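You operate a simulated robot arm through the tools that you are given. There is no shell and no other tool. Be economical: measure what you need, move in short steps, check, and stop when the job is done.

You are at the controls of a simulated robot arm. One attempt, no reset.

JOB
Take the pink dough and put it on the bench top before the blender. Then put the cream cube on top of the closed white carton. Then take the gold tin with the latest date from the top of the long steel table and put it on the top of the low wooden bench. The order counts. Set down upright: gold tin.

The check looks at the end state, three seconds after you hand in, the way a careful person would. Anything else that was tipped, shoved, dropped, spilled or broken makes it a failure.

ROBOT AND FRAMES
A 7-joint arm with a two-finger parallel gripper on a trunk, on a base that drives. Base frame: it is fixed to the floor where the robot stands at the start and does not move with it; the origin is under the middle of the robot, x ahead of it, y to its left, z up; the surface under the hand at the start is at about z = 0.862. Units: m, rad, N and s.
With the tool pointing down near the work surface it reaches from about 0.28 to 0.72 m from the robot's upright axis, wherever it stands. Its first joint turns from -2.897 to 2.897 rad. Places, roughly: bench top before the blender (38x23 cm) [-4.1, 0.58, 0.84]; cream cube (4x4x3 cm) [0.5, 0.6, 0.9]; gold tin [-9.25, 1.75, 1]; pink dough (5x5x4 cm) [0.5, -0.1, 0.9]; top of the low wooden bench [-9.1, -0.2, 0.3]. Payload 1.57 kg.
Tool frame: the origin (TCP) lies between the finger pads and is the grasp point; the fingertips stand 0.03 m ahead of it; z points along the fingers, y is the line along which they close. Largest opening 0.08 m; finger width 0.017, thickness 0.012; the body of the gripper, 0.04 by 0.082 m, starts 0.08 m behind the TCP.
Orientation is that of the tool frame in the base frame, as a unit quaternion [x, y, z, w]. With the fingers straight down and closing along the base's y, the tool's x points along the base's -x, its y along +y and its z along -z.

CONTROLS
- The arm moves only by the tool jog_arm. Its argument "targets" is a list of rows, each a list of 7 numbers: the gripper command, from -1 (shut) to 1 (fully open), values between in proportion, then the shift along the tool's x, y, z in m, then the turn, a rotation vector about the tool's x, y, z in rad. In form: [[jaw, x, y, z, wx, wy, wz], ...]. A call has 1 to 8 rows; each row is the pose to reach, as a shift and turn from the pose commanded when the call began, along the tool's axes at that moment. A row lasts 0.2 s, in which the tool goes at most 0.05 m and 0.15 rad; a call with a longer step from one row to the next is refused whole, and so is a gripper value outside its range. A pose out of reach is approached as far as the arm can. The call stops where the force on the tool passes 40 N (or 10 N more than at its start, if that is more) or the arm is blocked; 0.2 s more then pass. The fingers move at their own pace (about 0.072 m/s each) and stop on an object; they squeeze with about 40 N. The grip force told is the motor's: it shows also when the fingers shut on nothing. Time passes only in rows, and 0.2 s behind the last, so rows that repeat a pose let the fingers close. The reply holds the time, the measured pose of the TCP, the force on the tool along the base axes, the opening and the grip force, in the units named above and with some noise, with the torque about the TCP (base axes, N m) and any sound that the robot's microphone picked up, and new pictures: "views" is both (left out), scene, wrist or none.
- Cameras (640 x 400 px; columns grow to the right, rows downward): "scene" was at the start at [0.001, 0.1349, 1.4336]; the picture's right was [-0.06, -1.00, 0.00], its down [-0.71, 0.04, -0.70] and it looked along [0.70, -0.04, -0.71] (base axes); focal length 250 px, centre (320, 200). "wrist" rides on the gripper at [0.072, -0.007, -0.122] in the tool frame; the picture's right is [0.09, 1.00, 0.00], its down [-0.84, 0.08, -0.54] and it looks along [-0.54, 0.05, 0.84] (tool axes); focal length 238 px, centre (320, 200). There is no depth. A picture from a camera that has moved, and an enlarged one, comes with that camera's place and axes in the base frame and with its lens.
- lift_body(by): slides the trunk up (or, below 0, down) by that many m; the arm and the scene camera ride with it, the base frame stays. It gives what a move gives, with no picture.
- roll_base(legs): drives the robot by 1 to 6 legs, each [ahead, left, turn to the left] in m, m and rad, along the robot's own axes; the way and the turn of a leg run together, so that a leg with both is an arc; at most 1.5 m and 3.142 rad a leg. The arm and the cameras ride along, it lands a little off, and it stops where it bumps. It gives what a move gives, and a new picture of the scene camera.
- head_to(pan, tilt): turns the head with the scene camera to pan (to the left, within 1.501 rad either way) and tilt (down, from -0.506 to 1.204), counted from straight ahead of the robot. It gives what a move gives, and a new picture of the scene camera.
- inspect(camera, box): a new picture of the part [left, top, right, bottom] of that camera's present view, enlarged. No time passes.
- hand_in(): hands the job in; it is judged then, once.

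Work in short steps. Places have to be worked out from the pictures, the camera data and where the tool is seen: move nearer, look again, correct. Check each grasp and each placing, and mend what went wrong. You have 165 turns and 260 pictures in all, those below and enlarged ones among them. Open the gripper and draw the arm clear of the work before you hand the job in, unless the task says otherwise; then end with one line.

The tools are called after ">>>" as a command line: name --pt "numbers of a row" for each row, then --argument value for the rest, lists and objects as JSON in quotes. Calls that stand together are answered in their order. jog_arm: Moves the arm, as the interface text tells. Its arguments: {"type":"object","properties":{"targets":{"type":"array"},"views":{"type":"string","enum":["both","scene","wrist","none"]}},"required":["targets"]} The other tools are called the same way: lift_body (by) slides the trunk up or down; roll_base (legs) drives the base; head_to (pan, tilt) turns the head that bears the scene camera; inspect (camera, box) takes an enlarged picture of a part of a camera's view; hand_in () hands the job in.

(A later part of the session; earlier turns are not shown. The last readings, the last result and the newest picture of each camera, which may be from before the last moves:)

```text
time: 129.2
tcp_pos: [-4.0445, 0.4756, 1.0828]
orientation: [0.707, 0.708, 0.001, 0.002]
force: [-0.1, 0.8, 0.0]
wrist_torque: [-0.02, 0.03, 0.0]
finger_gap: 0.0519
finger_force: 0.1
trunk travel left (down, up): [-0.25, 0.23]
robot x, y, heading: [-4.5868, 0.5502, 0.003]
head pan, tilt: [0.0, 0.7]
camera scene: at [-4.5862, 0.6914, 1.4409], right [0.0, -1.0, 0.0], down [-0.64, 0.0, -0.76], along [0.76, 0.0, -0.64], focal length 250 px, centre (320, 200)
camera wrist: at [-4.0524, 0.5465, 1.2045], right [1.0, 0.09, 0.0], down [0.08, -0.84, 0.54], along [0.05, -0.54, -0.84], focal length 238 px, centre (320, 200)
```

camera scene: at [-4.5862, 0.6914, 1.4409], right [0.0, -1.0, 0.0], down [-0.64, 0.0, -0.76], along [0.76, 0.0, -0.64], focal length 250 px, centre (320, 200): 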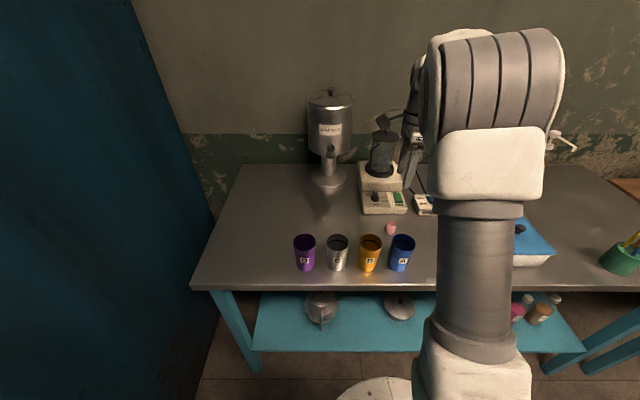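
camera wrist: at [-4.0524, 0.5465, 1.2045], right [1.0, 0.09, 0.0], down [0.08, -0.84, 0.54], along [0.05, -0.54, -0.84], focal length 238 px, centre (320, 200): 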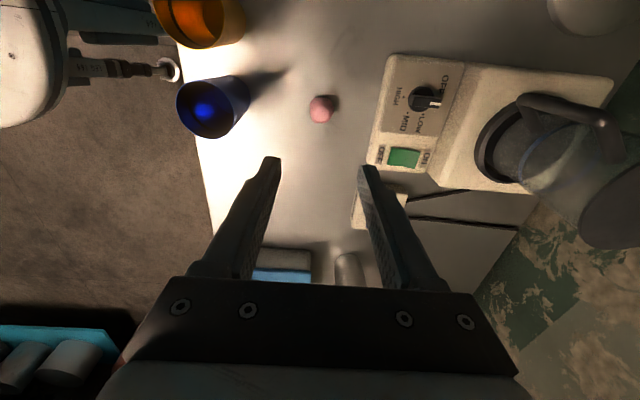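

Pink dough stands at about [-4.045, 0.47] before the blender, nothing disturbed. I retract the arm and back out.

>>> jog_arm --pt "0.3 0 -0.045 -0.01 0 0 0" --pt "0.3 0 -0.09 -0.02 0 0 0" --pt "0.3 0 -0.13 -0.02 0 0 0" --pt "0.3 0 -0.17 -0.02 0 0 0" --pt "0.3 0 -0.2 -0.02 0 0 0" --views "none"

>>> roll_base --legs '[[-0.92, 0, 0], [0, 1.42, 0]]'

```text
time: 130.4
tcp_pos: [-4.2452, 0.4743, 1.1016]
orientation: [0.706, 0.708, 0.002, 0.003]
force: [-0.4, 0.3, 0.3]
wrist_torque: [0.0, 0.01, 0.02]
finger_gap: 0.0521
finger_force: 0.1
trunk travel left (down, up): [-0.25, 0.23]
robot x, y, heading: [-4.5934, 0.5535, 0.007]
head pan, tilt: [0.0, 0.7]
```

```text
time: 147.2
tcp_pos: [-5.1552, 1.8922, 1.1019]
orientation: [0.712, 0.702, 0.001, 0.003]
force: [0.3, -0.2, -0.1]
wrist_torque: [0.02, -0.02, -0.03]
finger_gap: 0.052
finger_force: 0.2
trunk travel left (down, up): [-0.25, 0.23]
robot x, y, heading: [-5.4971, 1.9739, -0.012]
head pan, tilt: [0.0, 0.7]
camera scene: at [-5.4932, 2.1146, 1.441], right [-0.01, -1.0, 0.0], down [-0.64, 0.01, -0.76], along [0.76, -0.01, -0.64], focal length 250 px, centre (320, 200)
```

scene: 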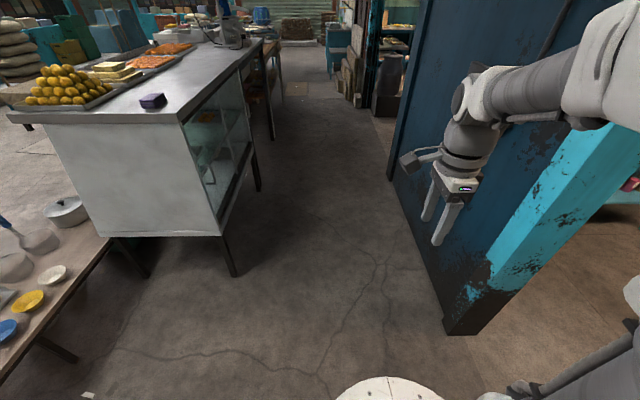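

The corridor is clear on both sides. I drive 2.9 m along +x and check before the doorway.

>>> roll_base --legs '[[1.45, 0, 0.012], [1.45, 0, 0]]'

>>> head_to --pan -1.0 --tilt 0.6

```text
time: 166.1
tcp_pos: [-2.2447, 1.8284, 1.1017]
orientation: [0.721, 0.693, 0.002, 0.002]
force: [0.9, 0.1, -0.3]
wrist_torque: [-0.02, 0.0, 0.03]
finger_gap: 0.0517
finger_force: 0.1
trunk travel left (down, up): [-0.25, 0.23]
robot x, y, heading: [-2.5852, 1.9228, -0.041]
head pan, tilt: [0.0, 0.7]
camera scene: at [-2.5768, 2.0601, 1.441], right [-0.04, -1.0, 0.0], down [-0.64, 0.03, -0.76], along [0.76, -0.03, -0.64], focal length 250 px, centre (320, 200)
```

scene: 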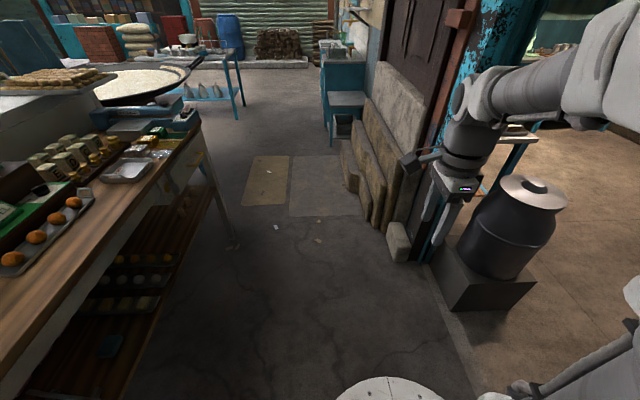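

```text
time: 167.4
tcp_pos: [-2.2448, 1.8281, 1.1025]
orientation: [0.721, 0.693, 0.001, 0.003]
force: [0.2, 0.6, 0.2]
wrist_torque: [0.02, 0.0, -0.02]
finger_gap: 0.0516
finger_force: 0.0
trunk travel left (down, up): [-0.25, 0.23]
robot x, y, heading: [-2.5858, 1.9229, -0.038]
head pan, tilt: [-1.0, 0.6]
camera scene: at [-2.6169, 1.9873, 1.4496], right [-0.86, -0.51, 0.0], down [-0.29, 0.49, -0.83], along [0.42, -0.71, -0.56], focal length 250 px, centre (320, 200)
```

scene: 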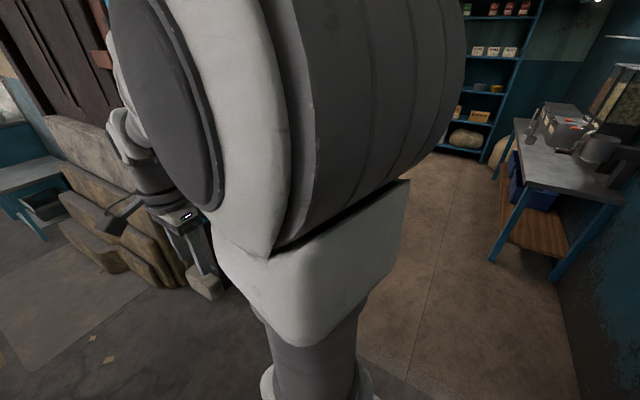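

The way in is clear on both sides. I straighten, sidestep right through the doorway to y≈0, then drive ahead towards the steel table.

>>> head_to --pan 0 --tilt 0.6

>>> roll_base --legs '[[0, 0, 0.04], [0, -1.2, 0], [0, -0.7, 0], [1.3, 0, 0]]'

```text
time: 168.6
tcp_pos: [-2.2446, 1.8284, 1.1028]
orientation: [0.721, 0.693, 0.001, 0.003]
force: [0.3, -0.4, 0.4]
wrist_torque: [0.03, 0.0, 0.01]
finger_gap: 0.052
finger_force: 0.0
trunk travel left (down, up): [-0.25, 0.23]
robot x, y, heading: [-2.5901, 1.9212, -0.039]
head pan, tilt: [0.0, 0.6]
camera scene: at [-2.5734, 2.0599, 1.4496], right [-0.04, -1.0, 0.0], down [-0.56, 0.02, -0.83], along [0.82, -0.03, -0.56], focal length 250 px, centre (320, 200)
```

scene: 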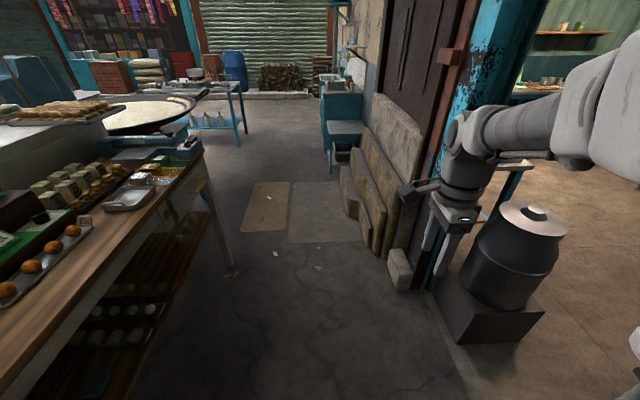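

```text
time: 191.8
tcp_pos: [-0.9384, -0.0731, 1.1037]
orientation: [0.714, 0.7, 0.001, 0.002]
force: [-0.6, 0.2, 0.8]
wrist_torque: [-0.01, -0.01, 0.02]
finger_gap: 0.0522
finger_force: 0.0
trunk travel left (down, up): [-0.25, 0.23]
robot x, y, heading: [-1.2842, 0.0155, -0.021]
head pan, tilt: [0.0, 0.6]
camera scene: at [-1.2715, 0.1526, 1.4496], right [-0.02, -1.0, 0.0], down [-0.56, 0.01, -0.83], along [0.82, -0.02, -0.56], focal length 250 px, centre (320, 200)
```

scene: 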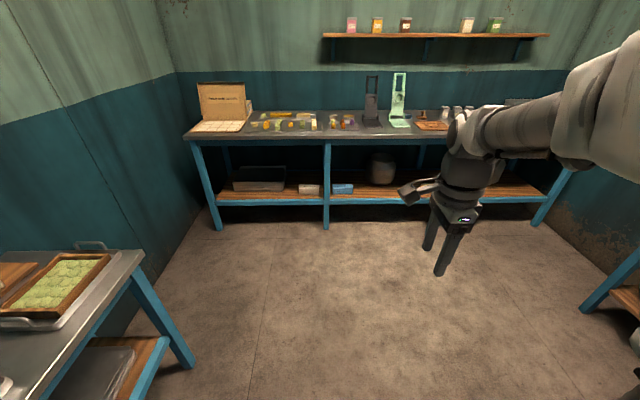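

Back in the sweets room. The white carton lies on the shelf under the table (about [0.51, 0.2], top ~0.37), so the cube must be gripped with the tool tilted about 45° forward. I drive to roughly (-0.15, 0.45).

>>> roll_base --legs '[[0, 0, 0.021], [1.13, 0, 0], [0, 0.42, 0]]'

>>> jog_arm --pt "0.5 0 0 0 0 0 -0.14" --pt "0.5 0 0 0 0 0 -0.28" --pt "0.5 0 0 0 0 0 -0.42" --pt "0.5 0 0 0 0 0 -0.56" --pt "0.5 0 0 0 0 0 -0.7" --pt "0.5 0 0 0 0 0 -0.84" --pt "0.5 0 0 0 0 0 -0.98" --pt "0.5 0 0 0 0 0 -1.12" --views "none"

>>> jog_arm --pt "0.5 0 0 0 0 0 -0.14" --pt "0.5 0 0 0 0 0 -0.28" --pt "0.5 0 0 0 0 0 -0.42" --pt "0.5 0 0 0 0 0 -0.45"

```text
time: 203.2
tcp_pos: [0.21, 0.3341, 1.1023]
orientation: [0.713, 0.701, 0.001, 0.002]
force: [0.0, -0.9, -0.1]
wrist_torque: [0.0, 0.02, 0.0]
finger_gap: 0.0522
finger_force: 0.1
trunk travel left (down, up): [-0.25, 0.23]
robot x, y, heading: [-0.1318, 0.4191, -0.019]
head pan, tilt: [0.0, 0.6]
camera scene: at [-0.1243, 0.5578, 1.4496], right [-0.02, -1.0, 0.0], down [-0.56, 0.01, -0.83], along [0.82, -0.01, -0.56], focal length 250 px, centre (320, 200)
```

scene: 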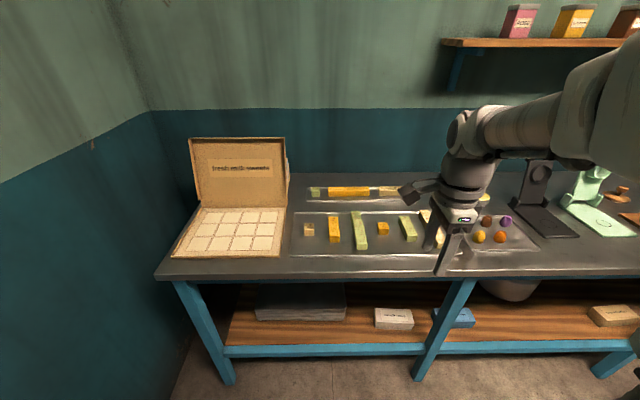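

```text
time: 205.0
tcp_pos: [0.2094, 0.3342, 1.1018]
orientation: [0.23, 0.973, 0.0, 0.002]
force: [0.1, -0.2, -0.6]
wrist_torque: [0.03, -0.02, -0.01]
finger_gap: 0.0599
finger_force: 0.0
trunk travel left (down, up): [-0.25, 0.23]
robot x, y, heading: [-0.1335, 0.4196, -0.023]
head pan, tilt: [0.0, 0.6]
```

```text
time: 206.0
tcp_pos: [0.2089, 0.3358, 1.102]
orientation: [0.007, 1.0, -0.001, 0.003]
force: [-0.6, 0.9, 0.6]
wrist_torque: [-0.03, -0.01, 0.01]
finger_gap: 0.0603
finger_force: 0.1
trunk travel left (down, up): [-0.25, 0.23]
robot x, y, heading: [-0.1367, 0.4163, -0.015]
head pan, tilt: [0.0, 0.6]
camera scene: at [-0.1243, 0.5578, 1.4496], right [-0.02, -1.0, 0.0], down [-0.56, 0.01, -0.83], along [0.82, -0.01, -0.56], focal length 250 px, centre (320, 200)
camera wrist: at [0.1358, 0.3279, 1.2229], right [-0.08, 1.0, 0.0], down [0.83, 0.07, 0.55], along [0.54, 0.04, -0.84], focal length 238 px, centre (320, 200)
```

scene: 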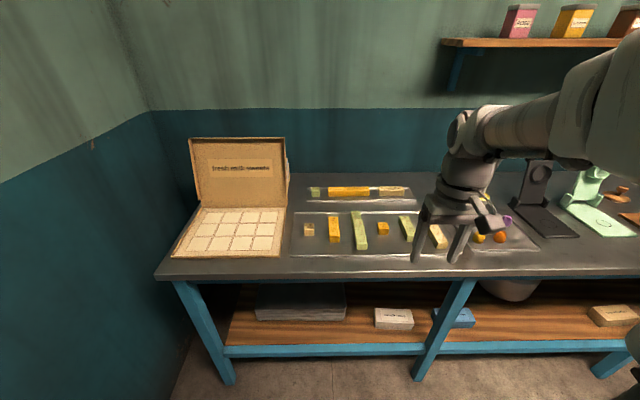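
wrist: 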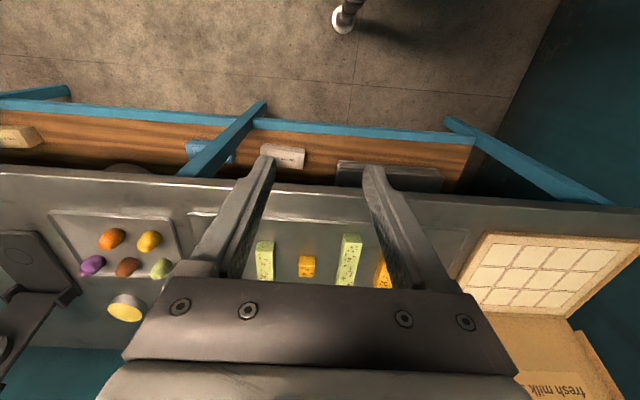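

Combining views, the white carton's top is at about [0.512, 0.208, 0.365] and the cube at [0.526, 0.589]. I tilt the tool 45° forward while moving above and in front of the cube.

>>> jog_arm --pt "0.5 -0.03 0.03 0.0 0 -0.098 0" --pt "0.5 -0.06 0.06 0.0 0 -0.196 0" --pt "0.5 -0.09 0.09 0.01 0 -0.294 0" --pt "0.5 -0.12 0.12 0.02 0 -0.392 0" --pt "0.5 -0.15 0.15 0.03 0 -0.49 0" --pt "0.5 -0.18 0.18 0.045 0 -0.588 0" --pt "0.5 -0.21 0.215 0.06 0 -0.686 0" --pt "0.5 -0.24 0.25 0.08 0 -0.785 0"

```text
refused: row 8 steps farther than a row can; nothing moved
```

>>> jog_arm --pt "0.5 -0.03 0.032 0.01 0 -0.098 0" --pt "0.5 -0.06 0.064 0.02 0 -0.196 0" --pt "0.5 -0.09 0.096 0.03 0 -0.294 0" --pt "0.5 -0.12 0.128 0.04 0 -0.392 0" --pt "0.5 -0.15 0.16 0.05 0 -0.49 0" --pt "0.5 -0.18 0.192 0.06 0 -0.588 0" --pt "0.5 -0.21 0.224 0.07 0 -0.686 0" --pt "0.5 -0.24 0.252 0.08 0 -0.785 0"

```text
time: 207.8
tcp_pos: [0.454, 0.5818, 1.0231]
orientation: [0.006, 0.922, -0.003, 0.387]
force: [-0.3, -0.5, 0.5]
wrist_torque: [0.01, 0.0, 0.06]
finger_gap: 0.0599
finger_force: 0.1
trunk travel left (down, up): [-0.25, 0.23]
robot x, y, heading: [-0.1372, 0.4176, -0.013]
head pan, tilt: [0.0, 0.6]
camera scene: at [-0.1245, 0.5578, 1.4496], right [-0.02, -1.0, 0.0], down [-0.56, 0.01, -0.83], along [0.83, -0.01, -0.56], focal length 250 px, centre (320, 200)
camera wrist: at [0.3157, 0.5761, 1.0562], right [-0.05, 1.0, -0.07], down [0.2, 0.08, 0.98], along [0.98, 0.03, -0.21], focal length 238 px, centre (320, 200)
```

scene: 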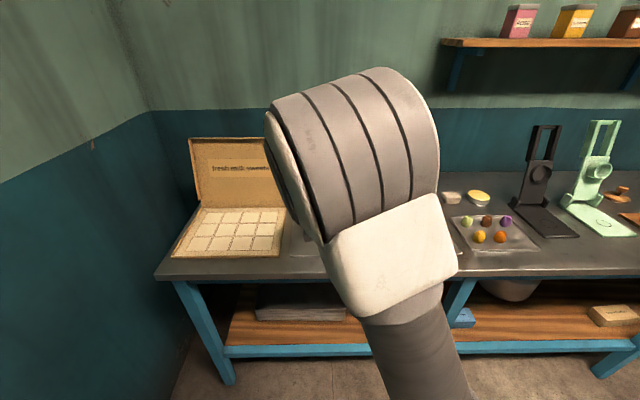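
wrist: 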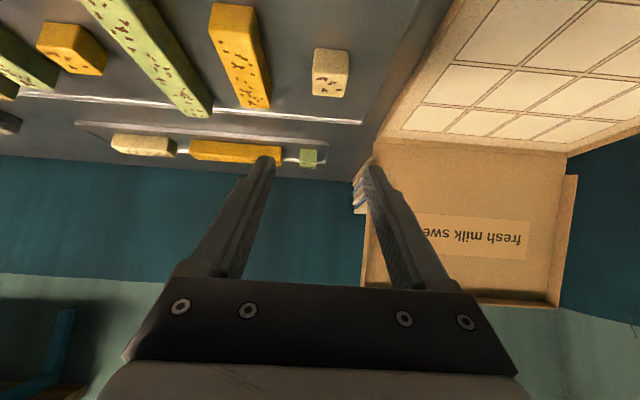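

The cube is at about [0.525, 0.585]. I come down and then approach along the tool axis.

>>> jog_arm --pt "0.5 0.025 0.002 0.03 0 0 0" --pt "0.5 0.05 0.003 0.06 0 0 0" --pt "0.5 0.05 0.003 0.095 0 0 0" --pt "0.5 0.05 0.003 0.12 0 0 0" --views "wrist"

```text
time: 208.8
tcp_pos: [0.5039, 0.5829, 0.9049]
orientation: [0.007, 0.923, -0.003, 0.385]
force: [0.4, 0.5, 0.4]
wrist_torque: [-0.04, -0.01, -0.01]
finger_gap: 0.06
finger_force: 0.2
trunk travel left (down, up): [-0.25, 0.23]
robot x, y, heading: [-0.1353, 0.4159, -0.018]
head pan, tilt: [0.0, 0.6]
camera wrist: at [0.3661, 0.5781, 0.9393], right [-0.05, 1.0, -0.07], down [0.2, 0.08, 0.98], along [0.98, 0.03, -0.21], focal length 238 px, centre (320, 200)
```

wrist: 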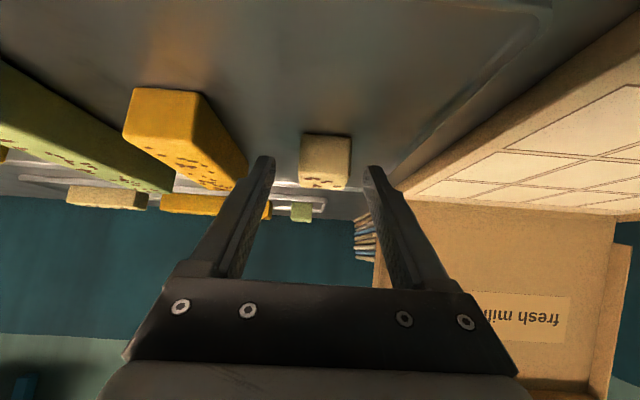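

Aligned. I advance the last centimetre and close.

>>> jog_arm --pt "0.5 0 0 0.012 0 0 0" --pt "0.0 0 0 0.012 0 0 0" --pt "-0.3 0 0 0.012 0 0 0" --pt "-0.3 0 0 0.012 0 0 0" --views "wrist"

```text
time: 209.8
tcp_pos: [0.5097, 0.5837, 0.8959]
orientation: [0.008, 0.923, -0.004, 0.385]
force: [-0.5, 0.3, 0.8]
wrist_torque: [-0.01, -0.04, 0.02]
finger_gap: 0.0338
finger_force: 39.7
trunk travel left (down, up): [-0.25, 0.23]
robot x, y, heading: [-0.1354, 0.4148, -0.018]
head pan, tilt: [0.0, 0.6]
camera wrist: at [0.3732, 0.5786, 0.9302], right [-0.05, 1.0, -0.07], down [0.2, 0.08, 0.98], along [0.98, 0.03, -0.21], focal length 238 px, centre (320, 200)
```

wrist: 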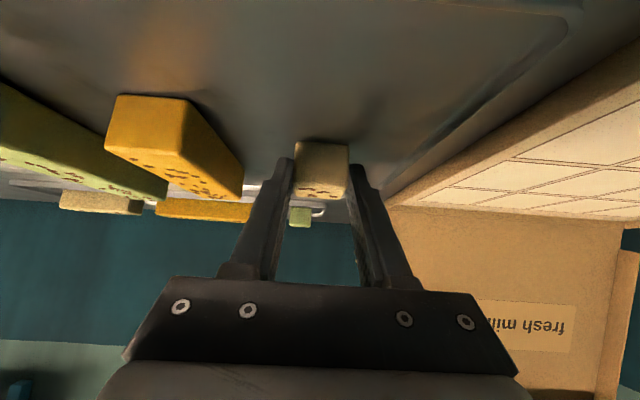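

Gripped at 34 mm. I lift straight up and draw back.

>>> jog_arm --pt "-0.3 -0.02 0 -0.02 0 0 0" --pt "-0.3 -0.05 0 -0.05 0 0 0" --pt "-0.3 -0.085 0 -0.085 0 0 0" --pt "-0.3 -0.085 0 -0.12 0 0 0" --pt "-0.3 -0.085 0 -0.16 0 0 0" --pt "-0.3 -0.06 0 -0.2 0 0 0" --pt "-0.3 -0.03 0 -0.235 0 0 0"

```text
time: 211.4
tcp_pos: [0.3659, 0.5873, 1.0825]
orientation: [0.008, 0.923, -0.003, 0.384]
force: [1.2, 0.2, 0.2]
wrist_torque: [0.02, 0.03, 0.02]
finger_gap: 0.0337
finger_force: 40.0
trunk travel left (down, up): [-0.25, 0.23]
robot x, y, heading: [-0.1396, 0.4177, -0.017]
head pan, tilt: [0.0, 0.6]
camera scene: at [-0.1241, 0.5579, 1.4496], right [-0.02, -1.0, 0.0], down [-0.56, 0.01, -0.82], along [0.82, -0.01, -0.57], focal length 250 px, centre (320, 200)
camera wrist: at [0.228, 0.582, 1.1161], right [-0.05, 1.0, -0.07], down [0.21, 0.08, 0.98], along [0.98, 0.03, -0.21], focal length 238 px, centre (320, 200)
```

scene: 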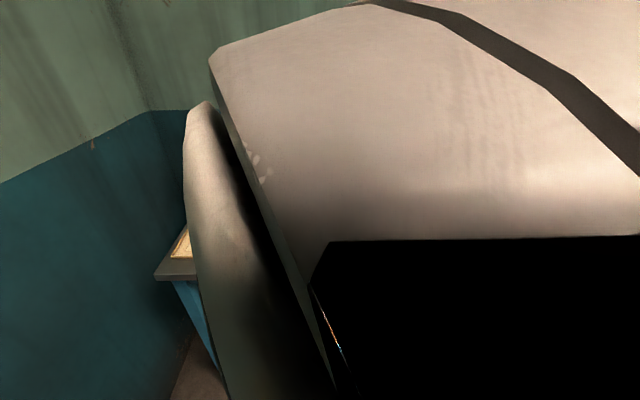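
wrist: 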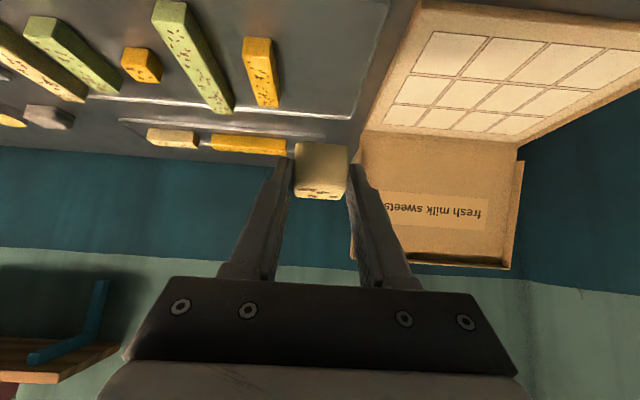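

Cube held. I back away 0.35 m and sidestep right, to have room to lower the arm in front of the table.

>>> roll_base --legs '[[-0.35, 0, 0.017], [0, -0.2, 0]]'

>>> lift_body --by -0.24

```text
time: 216.0
tcp_pos: [0.0107, 0.4041, 1.0821]
orientation: [-0.006, 0.923, 0.001, 0.385]
force: [0.3, 0.2, -1.1]
wrist_torque: [-0.05, -0.01, -0.01]
finger_gap: 0.0334
finger_force: 40.3
trunk travel left (down, up): [-0.25, 0.23]
robot x, y, heading: [-0.4875, 0.2181, 0.012]
head pan, tilt: [0.0, 0.6]
camera scene: at [-0.4786, 0.3598, 1.4496], right [0.01, -1.0, 0.0], down [-0.56, -0.01, -0.83], along [0.82, 0.01, -0.56], focal length 250 px, centre (320, 200)
```

scene: 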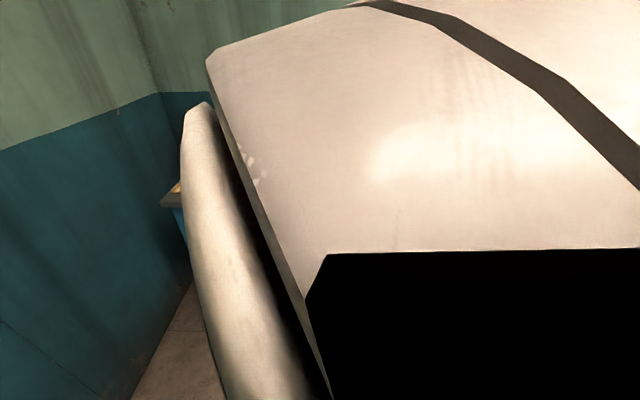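

```text
time: 218.5
tcp_pos: [0.0099, 0.4043, 0.8436]
orientation: [-0.006, 0.923, 0.001, 0.385]
force: [0.4, 0.6, -0.1]
wrist_torque: [-0.01, -0.05, -0.01]
finger_gap: 0.0338
finger_force: 40.1
trunk travel left (down, up): [-0.01, 0.47]
robot x, y, heading: [-0.4827, 0.2195, 0.012]
head pan, tilt: [0.0, 0.6]
```

Now I bring the arm in front of the robot and start lowering it.

>>> jog_arm --pt "-0.3 0 -0.036 0.028 0 0 0" --pt "-0.3 0 -0.072 0.056 0 0 0" --pt "-0.3 0 -0.108 0.084 0 0 0" --pt "-0.3 0 -0.144 0.112 0 0 0" --pt "-0.3 0 -0.18 0.141 0 0 0" --pt "-0.3 0.034 -0.18 0.174 0 0 0" --pt "-0.3 0.068 -0.18 0.208 0 0 0"

```text
time: 220.1
tcp_pos: [0.1122, 0.2255, 0.6469]
orientation: [-0.006, 0.923, 0.001, 0.385]
force: [0.4, 0.5, -1.0]
wrist_torque: [0.0, 0.0, 0.0]
finger_gap: 0.0335
finger_force: 39.8
trunk travel left (down, up): [-0.01, 0.47]
robot x, y, heading: [-0.4838, 0.2219, 0.017]
head pan, tilt: [0.0, 0.6]
camera scene: at [-0.4788, 0.3597, 1.2097], right [0.01, -1.0, 0.0], down [-0.56, -0.01, -0.83], along [0.83, 0.01, -0.56], focal length 250 px, centre (320, 200)
camera wrist: at [-0.0258, 0.2158, 0.681], right [-0.08, 0.99, -0.07], down [0.2, 0.08, 0.98], along [0.98, 0.06, -0.21], focal length 238 px, centre (320, 200)
```

scene: 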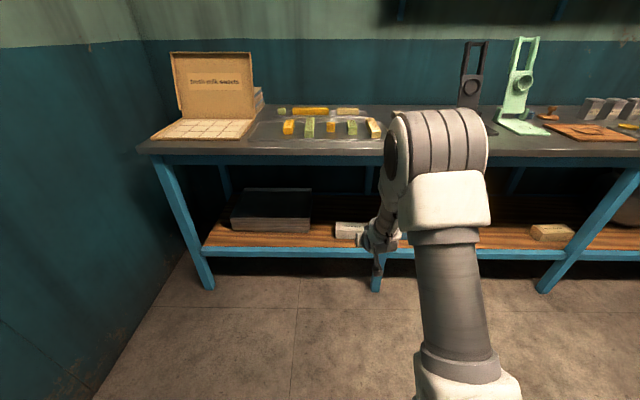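
wrist: 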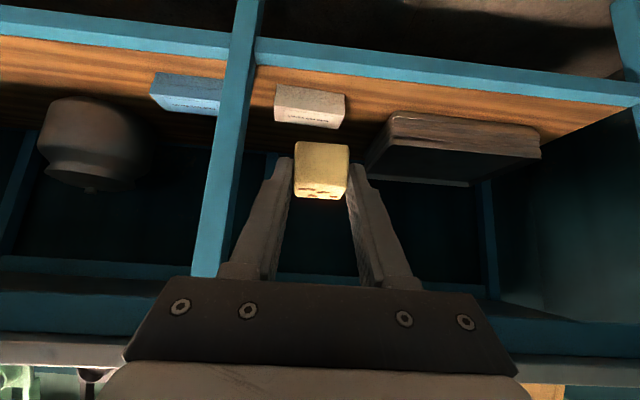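

Good view: cube held level, the carton beyond, a table leg just to its left in the view. I lower to z≈0.442, still in front of the table.

>>> jog_arm --pt "-0.3 0.0155 -0.004 0.043 0 0 0" --pt "-0.3 0.031 -0.008 0.086 0 0 0" --pt "-0.3 0.0465 -0.012 0.129 0 0 0" --pt "-0.3 0.062 -0.016 0.172 0 0 0" --pt "-0.3 0.0775 -0.02 0.213 0 0 0" --pt "-0.3 0.0775 -0.02 0.213 0 0 0"

```text
time: 221.5
tcp_pos: [0.2087, 0.2035, 0.4419]
orientation: [-0.006, 0.923, 0.001, 0.386]
force: [0.4, -0.3, 0.1]
wrist_torque: [0.0, 0.01, 0.0]
finger_gap: 0.0335
finger_force: 39.5
trunk travel left (down, up): [-0.01, 0.47]
robot x, y, heading: [-0.4851, 0.2229, 0.012]
head pan, tilt: [0.0, 0.6]
camera scene: at [-0.4786, 0.3598, 1.2096], right [0.01, -1.0, 0.0], down [-0.56, -0.01, -0.83], along [0.82, 0.01, -0.56], focal length 250 px, centre (320, 200)
camera wrist: at [0.07, 0.1948, 0.4758], right [-0.08, 0.99, -0.07], down [0.2, 0.08, 0.98], along [0.98, 0.06, -0.21], focal length 238 px, centre (320, 200)
```

scene: 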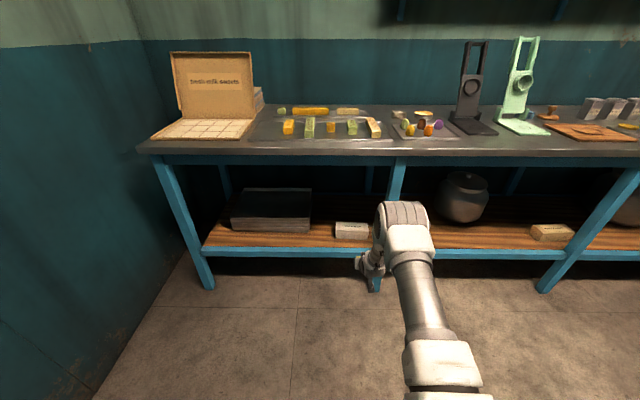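
wrist: 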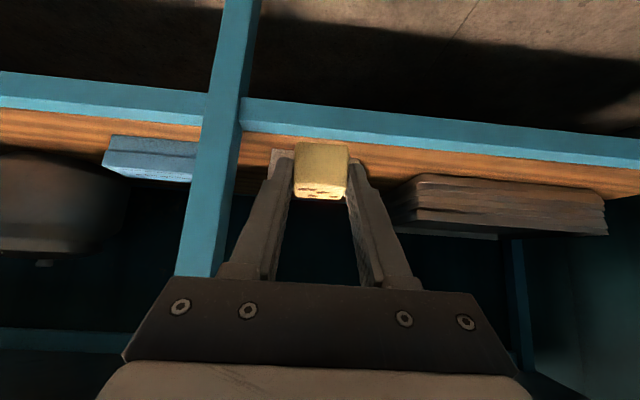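

Carton spans about x .46–.55, y .128–.287; cube aligned in y. The elbow stays low and clear. I roll forward 0.2 m and check.

>>> roll_base --legs '[[0.2, 0, 0]]'

>>> inspect --camera "wrist" --box '[0, 0, 640, 400]'

```text
time: 223.4
tcp_pos: [0.4088, 0.2069, 0.4418]
orientation: [-0.006, 0.923, 0.001, 0.385]
force: [0.3, -0.2, -0.3]
wrist_torque: [-0.05, 0.04, 0.0]
finger_gap: 0.0336
finger_force: 40.1
trunk travel left (down, up): [-0.01, 0.47]
robot x, y, heading: [-0.2828, 0.2206, 0.013]
head pan, tilt: [0.0, 0.6]
camera scene: at [-0.2777, 0.3626, 1.2096], right [0.01, -1.0, 0.0], down [-0.56, -0.01, -0.83], along [0.82, 0.01, -0.56], focal length 250 px, centre (320, 200)
```

scene: 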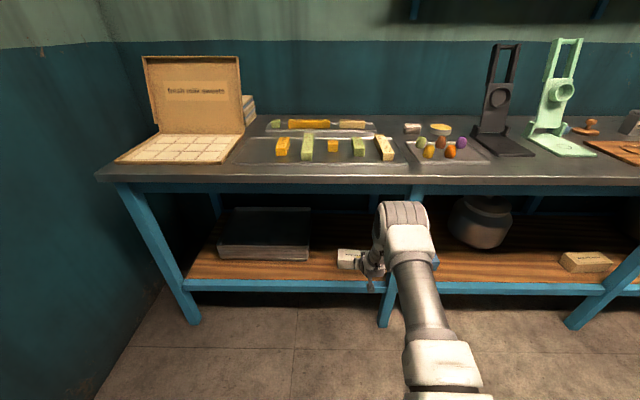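

```text
1.00 times, centred on (320, 200) of wrist (not enlarged: the box is as wide or as high as the picture)
camera zoom: at [0.2706, 0.1978, 0.4761], right [-0.08, 0.99, -0.07], down [0.2, 0.08, 0.98], along [0.98, 0.06, -0.21], focal length 238 px, centre (320, 200)
```

zoom: 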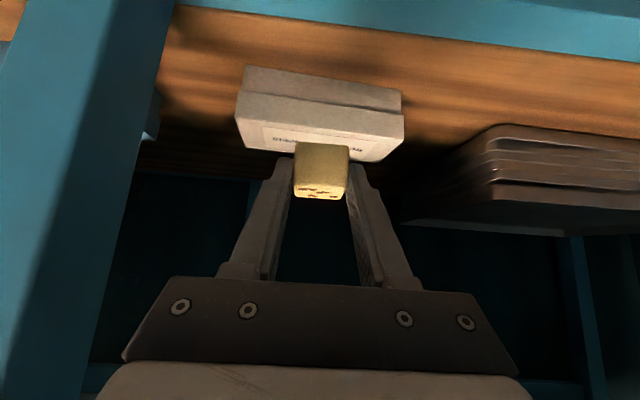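

The carton is centred at about [0.50, 0.206]. I roll a further 0.075 m to bring the cube above its middle.

>>> roll_base --legs '[[0.077, 0, 0]]'

>>> inspect --camera "wrist" --box '[160, 0, 480, 200]'

>>> inspect --camera "scene" --box '[280, 200, 440, 300]'

```text
time: 224.6
tcp_pos: [0.4848, 0.2075, 0.4427]
orientation: [-0.007, 0.923, 0.001, 0.385]
force: [0.3, 0.5, -0.5]
wrist_torque: [0.0, 0.01, 0.0]
finger_gap: 0.0336
finger_force: 41.0
trunk travel left (down, up): [-0.01, 0.47]
robot x, y, heading: [-0.2042, 0.222, 0.016]
head pan, tilt: [0.0, 0.6]
camera scene: at [-0.2011, 0.3637, 1.2096], right [0.01, -1.0, 0.0], down [-0.56, -0.01, -0.83], along [0.82, 0.01, -0.56], focal length 250 px, centre (320, 200)
```

scene: 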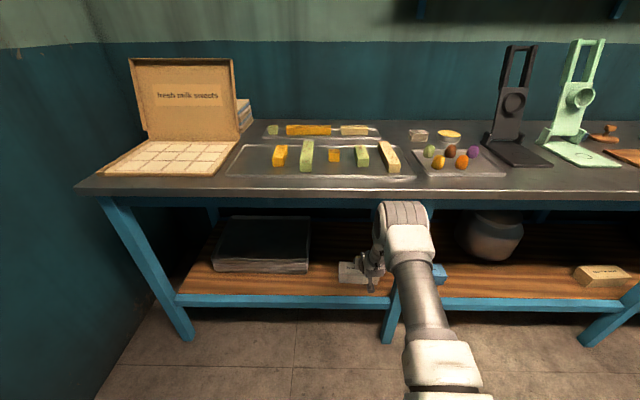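

```text
2.00 times, centred on (320, 100) of wrist
camera zoom: at [0.3474, 0.1994, 0.4761], right [-0.08, 0.99, -0.07], down [0.2, 0.08, 0.98], along [0.98, 0.06, -0.21], focal length 477 px, centre (320, 400)
```

zoom: 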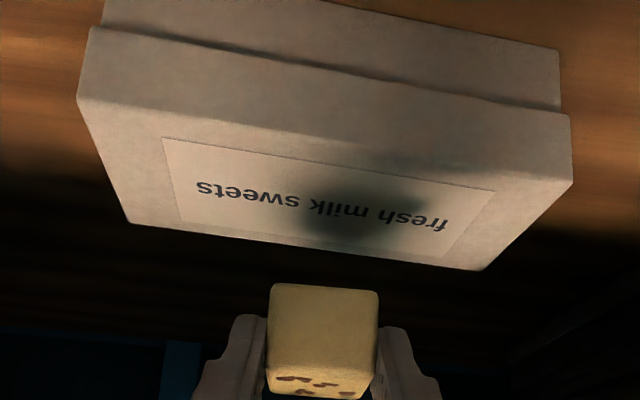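

```text
4.00 times, centred on (360, 250) of scene
camera zoom: at [-0.2011, 0.3637, 1.2096], right [0.01, -1.0, 0.0], down [-0.56, -0.01, -0.83], along [0.82, 0.01, -0.56], focal length 1001 px, centre (160, 0)
```

zoom: 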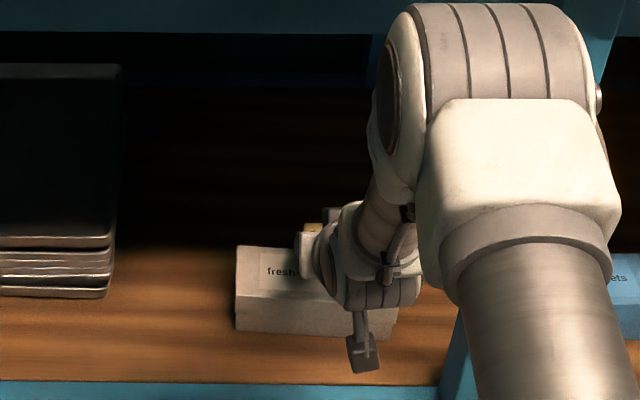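

Triangulated, the carton top is at z≈0.357, centre about [0.52, 0.209]; the cube is now at x≈0.499. I go 2 cm forward and lower to just above it.

>>> jog_arm --pt "-0.3 -0.014 0.001 0.0143 0 0 0" --pt "-0.3 0.004 0.001 0.0318 0 0 0" --pt "-0.3 0.0145 0.001 0.0423 0 0 0" --pt "-0.3 0.0145 0.001 0.0423 0 0 0"

>>> inspect --camera "wrist" --box '[160, 0, 480, 200]'

```text
time: 225.6
tcp_pos: [0.5045, 0.2107, 0.4021]
orientation: [-0.006, 0.923, 0.001, 0.385]
force: [-0.6, -0.4, 0.4]
wrist_torque: [-0.02, -0.04, 0.01]
finger_gap: 0.0336
finger_force: 39.5
trunk travel left (down, up): [-0.01, 0.47]
robot x, y, heading: [-0.2042, 0.224, 0.015]
head pan, tilt: [0.0, 0.6]
camera scene: at [-0.2011, 0.3637, 1.2096], right [0.01, -1.0, 0.0], down [-0.56, -0.01, -0.83], along [0.82, 0.01, -0.56], focal length 250 px, centre (320, 200)
camera wrist: at [0.3669, 0.2005, 0.4354], right [-0.08, 0.99, -0.07], down [0.2, 0.08, 0.98], along [0.98, 0.06, -0.21], focal length 238 px, centre (320, 200)
```

scene: 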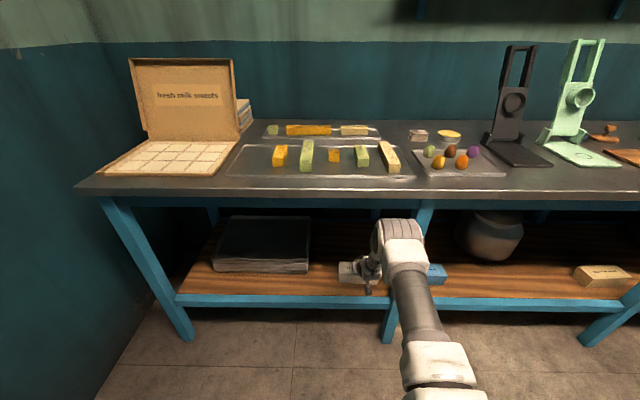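
wrist: 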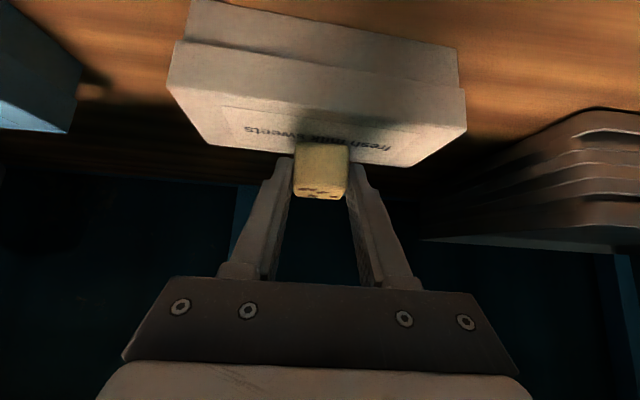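

```text
2.00 times, centred on (320, 100) of wrist
camera zoom: at [0.3669, 0.2005, 0.4354], right [-0.08, 0.99, -0.07], down [0.2, 0.08, 0.98], along [0.98, 0.06, -0.21], focal length 477 px, centre (320, 400)
```

zoom: 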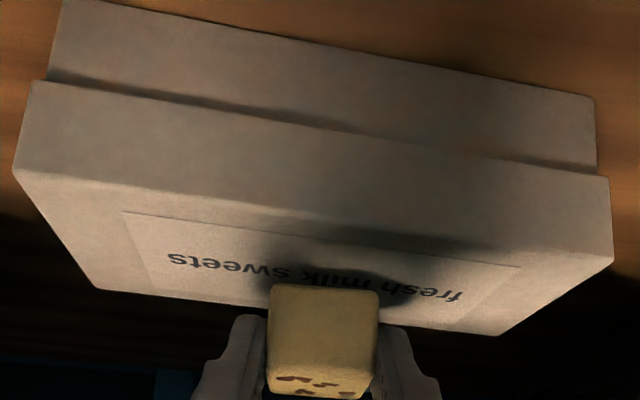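

Geometry puts the cube well inside the carton top. I lower in small steps, watching for contact.

>>> jog_arm --pt "-0.3 0.003 0 0.003 0 0 0" --pt "-0.3 0.006 0 0.006 0 0 0" --pt "-0.3 0.0075 0 0.0075 0 0 0" --pt "-0.3 0.0075 0 0.0075 0 0 0" --views "none"

>>> inspect --camera "wrist" --box '[160, 0, 480, 200]'

```text
time: 226.6
tcp_pos: [0.5063, 0.2104, 0.3933]
orientation: [-0.006, 0.922, 0.001, 0.387]
force: [-2.6, -0.7, 10.3]
wrist_torque: [0.0, -0.05, 0.0]
finger_gap: 0.0337
finger_force: 40.3
trunk travel left (down, up): [-0.01, 0.47]
robot x, y, heading: [-0.2061, 0.2234, 0.013]
head pan, tilt: [0.0, 0.6]
```

```text
2.00 times, centred on (320, 100) of wrist
camera zoom: at [0.3681, 0.2009, 0.4263], right [-0.08, 0.99, -0.07], down [0.2, 0.08, 0.98], along [0.98, 0.06, -0.2], focal length 477 px, centre (320, 400)
```

zoom: 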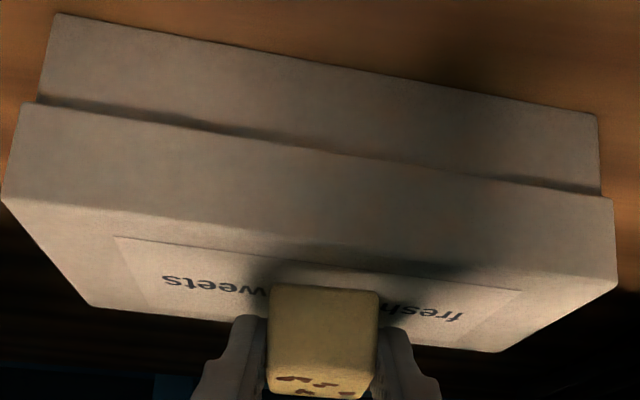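

Contact at 10 N: the cube rests on the lid. I ease, open and retreat along the tool axis.

>>> jog_arm --pt "-0.3 -0.001 0 -0.001 0 0 0" --pt "0.1 -0.001 0 -0.001 0 0 0" --pt "0.4 -0.001 0 -0.001 0 0 0" --pt "0.4 -0.001 0 -0.02 0 0 0" --pt "0.4 -0.001 0 -0.05 0 0 0" --views "wrist"

```text
time: 227.8
tcp_pos: [0.4714, 0.2119, 0.4268]
orientation: [-0.007, 0.923, 0.002, 0.385]
force: [-0.5, 0.2, 0.2]
wrist_torque: [0.04, -0.01, 0.0]
finger_gap: 0.0562
finger_force: 0.0
trunk travel left (down, up): [-0.01, 0.47]
robot x, y, heading: [-0.2035, 0.2209, 0.012]
head pan, tilt: [0.0, 0.6]
camera wrist: at [0.333, 0.2026, 0.4601], right [-0.08, 0.99, -0.07], down [0.2, 0.08, 0.98], along [0.98, 0.06, -0.21], focal length 238 px, centre (320, 200)
```

wrist: 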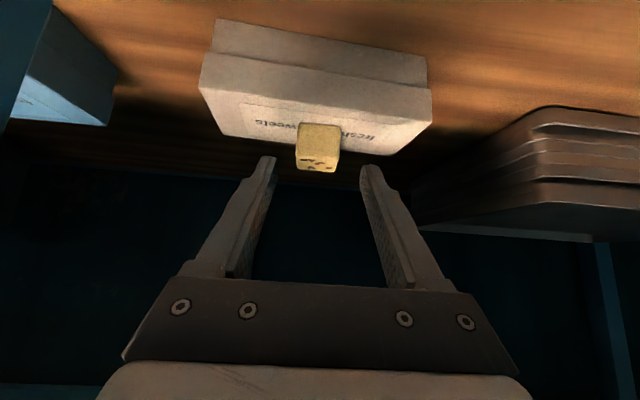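

The cube stays on the lid. I roll straight back and verify.

>>> roll_base --legs '[[-0.35, 0, 0]]'

>>> inspect --camera "wrist" --box '[220, 60, 420, 185]'

>>> inspect --camera "scene" --box '[280, 180, 440, 280]'

```text
time: 230.7
tcp_pos: [0.1186, 0.2034, 0.4269]
orientation: [-0.005, 0.923, 0.001, 0.386]
force: [0.0, 0.0, -0.2]
wrist_torque: [0.0, 0.02, 0.0]
finger_gap: 0.0559
finger_force: 0.1
trunk travel left (down, up): [-0.01, 0.47]
robot x, y, heading: [-0.5586, 0.2208, 0.009]
head pan, tilt: [0.0, 0.6]
camera scene: at [-0.5527, 0.3593, 1.2096], right [0.01, -1.0, 0.0], down [-0.56, -0.01, -0.83], along [0.83, 0.01, -0.56], focal length 250 px, centre (320, 200)
```

scene: 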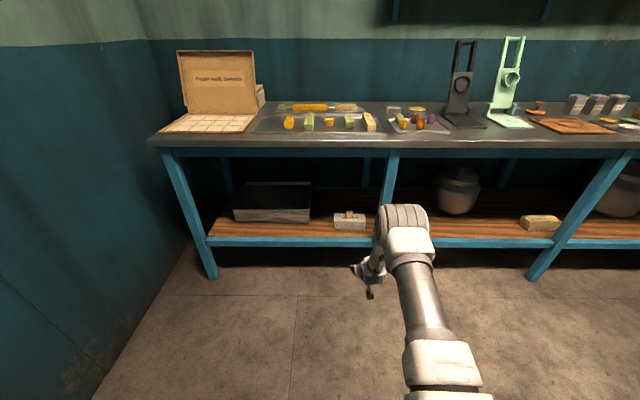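

```text
3.20 times, centred on (320, 122) of wrist
camera zoom: at [-0.0191, 0.1954, 0.4601], right [-0.07, 1.0, -0.07], down [0.2, 0.08, 0.98], along [0.98, 0.06, -0.21], focal length 763 px, centre (320, 448)
```

zoom: 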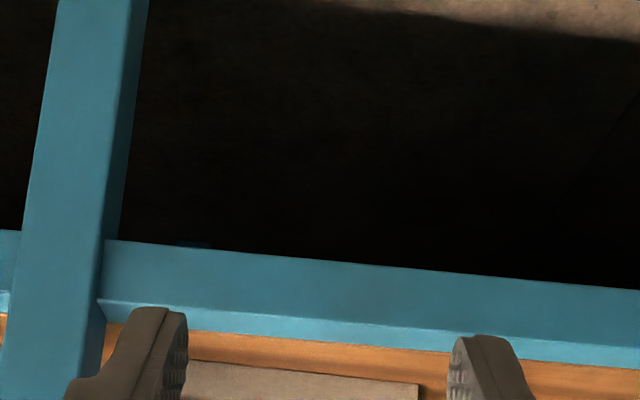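

```text
4.00 times, centred on (360, 230) of scene
camera zoom: at [-0.5527, 0.3593, 1.2096], right [0.01, -1.0, 0.0], down [-0.56, -0.01, -0.83], along [0.83, 0.01, -0.56], focal length 1001 px, centre (160, 80)
```

zoom: 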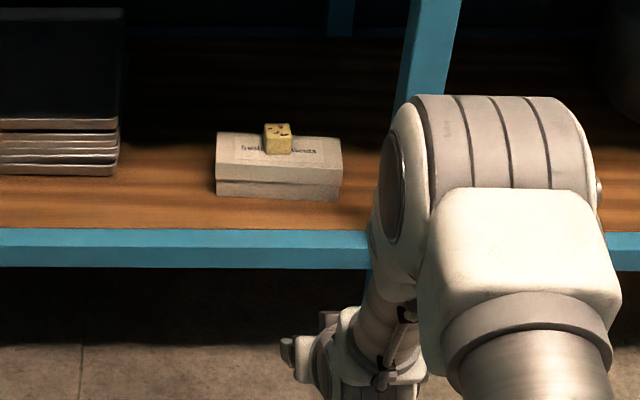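

The cube sits flat and centred on the white carton. Now I raise the trunk and tuck the arm for driving.

>>> lift_body --by 0.24

>>> jog_arm --pt "0.4 -0.0125 0 -0.045 0 0 0" --pt "0.4 -0.025 0 -0.09 0 0 0" --pt "0.4 -0.0375 0 -0.135 0 0 0" --pt "0.4 -0.05 0 -0.18 0 0 0" --pt "0.4 -0.0625 0 -0.225 0 0 0" --pt "0.4 -0.075 0 -0.27 0 0 0" --pt "0.4 -0.0875 0 -0.315 0 0 0" --pt "0.4 -0.1 0 -0.36 0 0 0" --views "none"

>>> jog_arm --pt "0.4 -0.003 -0.01 -0.012 0 0.112 0" --pt "0.4 -0.006 -0.02 -0.024 0 0.224 0" --pt "0.4 -0.009 -0.03 -0.036 0 0.336 0" --pt "0.4 -0.012 -0.04 -0.048 0 0.448 0" --pt "0.4 -0.015 -0.05 -0.06 0 0.56 0" --pt "0.4 -0.018 -0.06 -0.072 0 0.672 0" --pt "0.4 -0.02 -0.07 -0.08 0 0.79 0" --views "scene"

```text
time: 233.2
tcp_pos: [0.1185, 0.2051, 0.6668]
orientation: [-0.004, 0.923, 0.0, 0.385]
force: [-0.4, -0.4, -0.1]
wrist_torque: [0.0, -0.03, 0.02]
finger_gap: 0.056
finger_force: 0.0
trunk travel left (down, up): [-0.25, 0.23]
robot x, y, heading: [-0.5578, 0.2216, 0.011]
head pan, tilt: [0.0, 0.6]
```

```text
time: 234.9
tcp_pos: [-0.0669, 0.2055, 0.991]
orientation: [-0.004, 0.923, -0.001, 0.385]
force: [0.1, 0.1, -0.3]
wrist_torque: [0.01, -0.01, 0.01]
finger_gap: 0.0559
finger_force: 0.1
trunk travel left (down, up): [-0.25, 0.23]
robot x, y, heading: [-0.5621, 0.22, 0.006]
head pan, tilt: [0.0, 0.6]
```

```text
time: 236.6
tcp_pos: [-0.1088, 0.1329, 1.061]
orientation: [-0.004, 1.0, -0.001, -0.001]
force: [0.0, -0.9, 0.2]
wrist_torque: [-0.02, -0.04, 0.0]
finger_gap: 0.0562
finger_force: 0.1
trunk travel left (down, up): [-0.25, 0.23]
robot x, y, heading: [-0.5597, 0.2182, 0.003]
head pan, tilt: [0.0, 0.6]
camera scene: at [-0.5527, 0.3594, 1.4496], right [0.01, -1.0, 0.0], down [-0.56, -0.01, -0.83], along [0.83, 0.01, -0.56], focal length 250 px, centre (320, 200)
```

scene: 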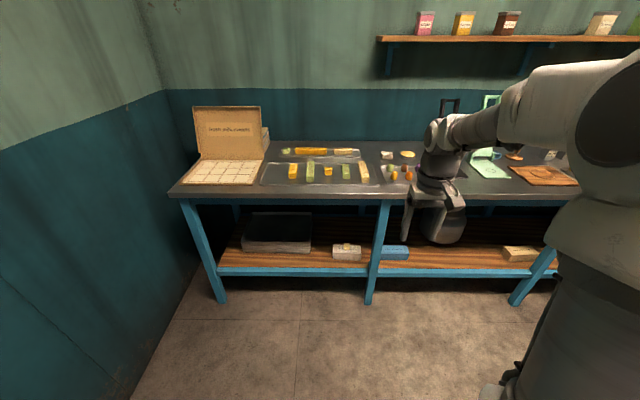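

I tuck a little more, then turn around and head for the doorway.

>>> jog_arm --pt "0.4 0.04 0 -0.02 0 0 0" --pt "0.4 0.08 0 -0.04 0 0 0" --pt "0.4 0.1 0 -0.04 0 0 0" --views "none"

>>> roll_base --legs '[[0, -0.2, 0], [0, 0, -1.57], [0, 0, -1.57], [1.2, 0, 0], [0.6, 0, 0]]'

```text
time: 237.3
tcp_pos: [-0.2071, 0.1315, 1.1016]
orientation: [-0.004, 1.0, -0.001, 0.0]
force: [0.2, 0.8, -0.2]
wrist_torque: [0.03, -0.02, -0.02]
finger_gap: 0.0561
finger_force: 0.1
trunk travel left (down, up): [-0.25, 0.23]
robot x, y, heading: [-0.5581, 0.2233, 0.011]
head pan, tilt: [0.0, 0.6]
```

```text
time: 261.2
tcp_pos: [-2.7021, -0.0171, 1.1009]
orientation: [0.999, 0.032, 0.0, -0.001]
force: [-0.8, -0.4, -0.6]
wrist_torque: [0.01, 0.02, -0.04]
finger_gap: 0.0558
finger_force: 0.1
trunk travel left (down, up): [-0.25, 0.23]
robot x, y, heading: [-2.3452, -0.084, -3.076]
head pan, tilt: [0.0, 0.6]
camera scene: at [-2.3436, -0.2251, 1.4496], right [-0.07, 1.0, 0.0], down [0.56, 0.04, -0.83], along [-0.82, -0.05, -0.56], focal length 250 px, centre (320, 200)
```

scene: 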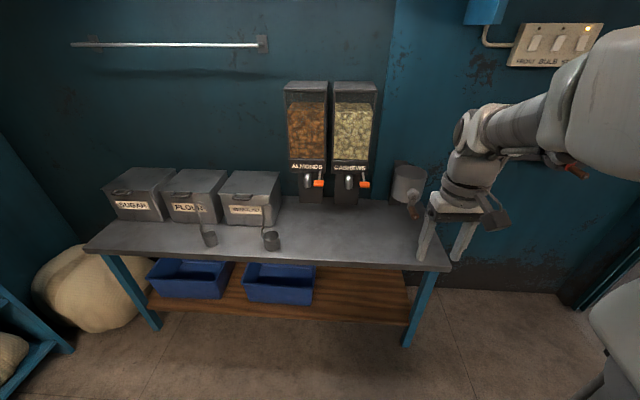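

Straighten and sidestep right through the doorway, then drive along the lane toward -x.

>>> roll_base --legs '[[0, 0, -0.065], [0, -1.05, 0], [0, -1.03, 0], [1.4, 0, 0]]'

```text
time: 286.6
tcp_pos: [-4.1275, 2.0868, 1.1011]
orientation: [1.0, -0.002, 0.0, -0.001]
force: [0.8, 0.2, 0.5]
wrist_torque: [0.01, 0.01, 0.04]
finger_gap: 0.0563
finger_force: 0.0
trunk travel left (down, up): [-0.25, 0.23]
robot x, y, heading: [-3.7775, 1.997, 3.135]
head pan, tilt: [0.0, 0.6]
camera scene: at [-3.7848, 1.854, 1.4496], right [0.0, 1.0, 0.0], down [0.56, 0.0, -0.83], along [-0.83, 0.0, -0.56], focal length 250 px, centre (320, 200)
```

scene: 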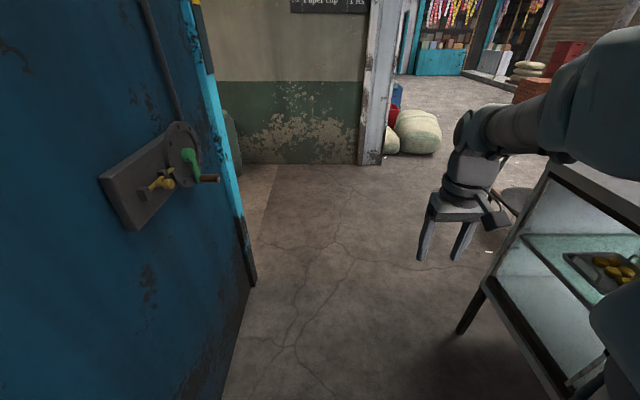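

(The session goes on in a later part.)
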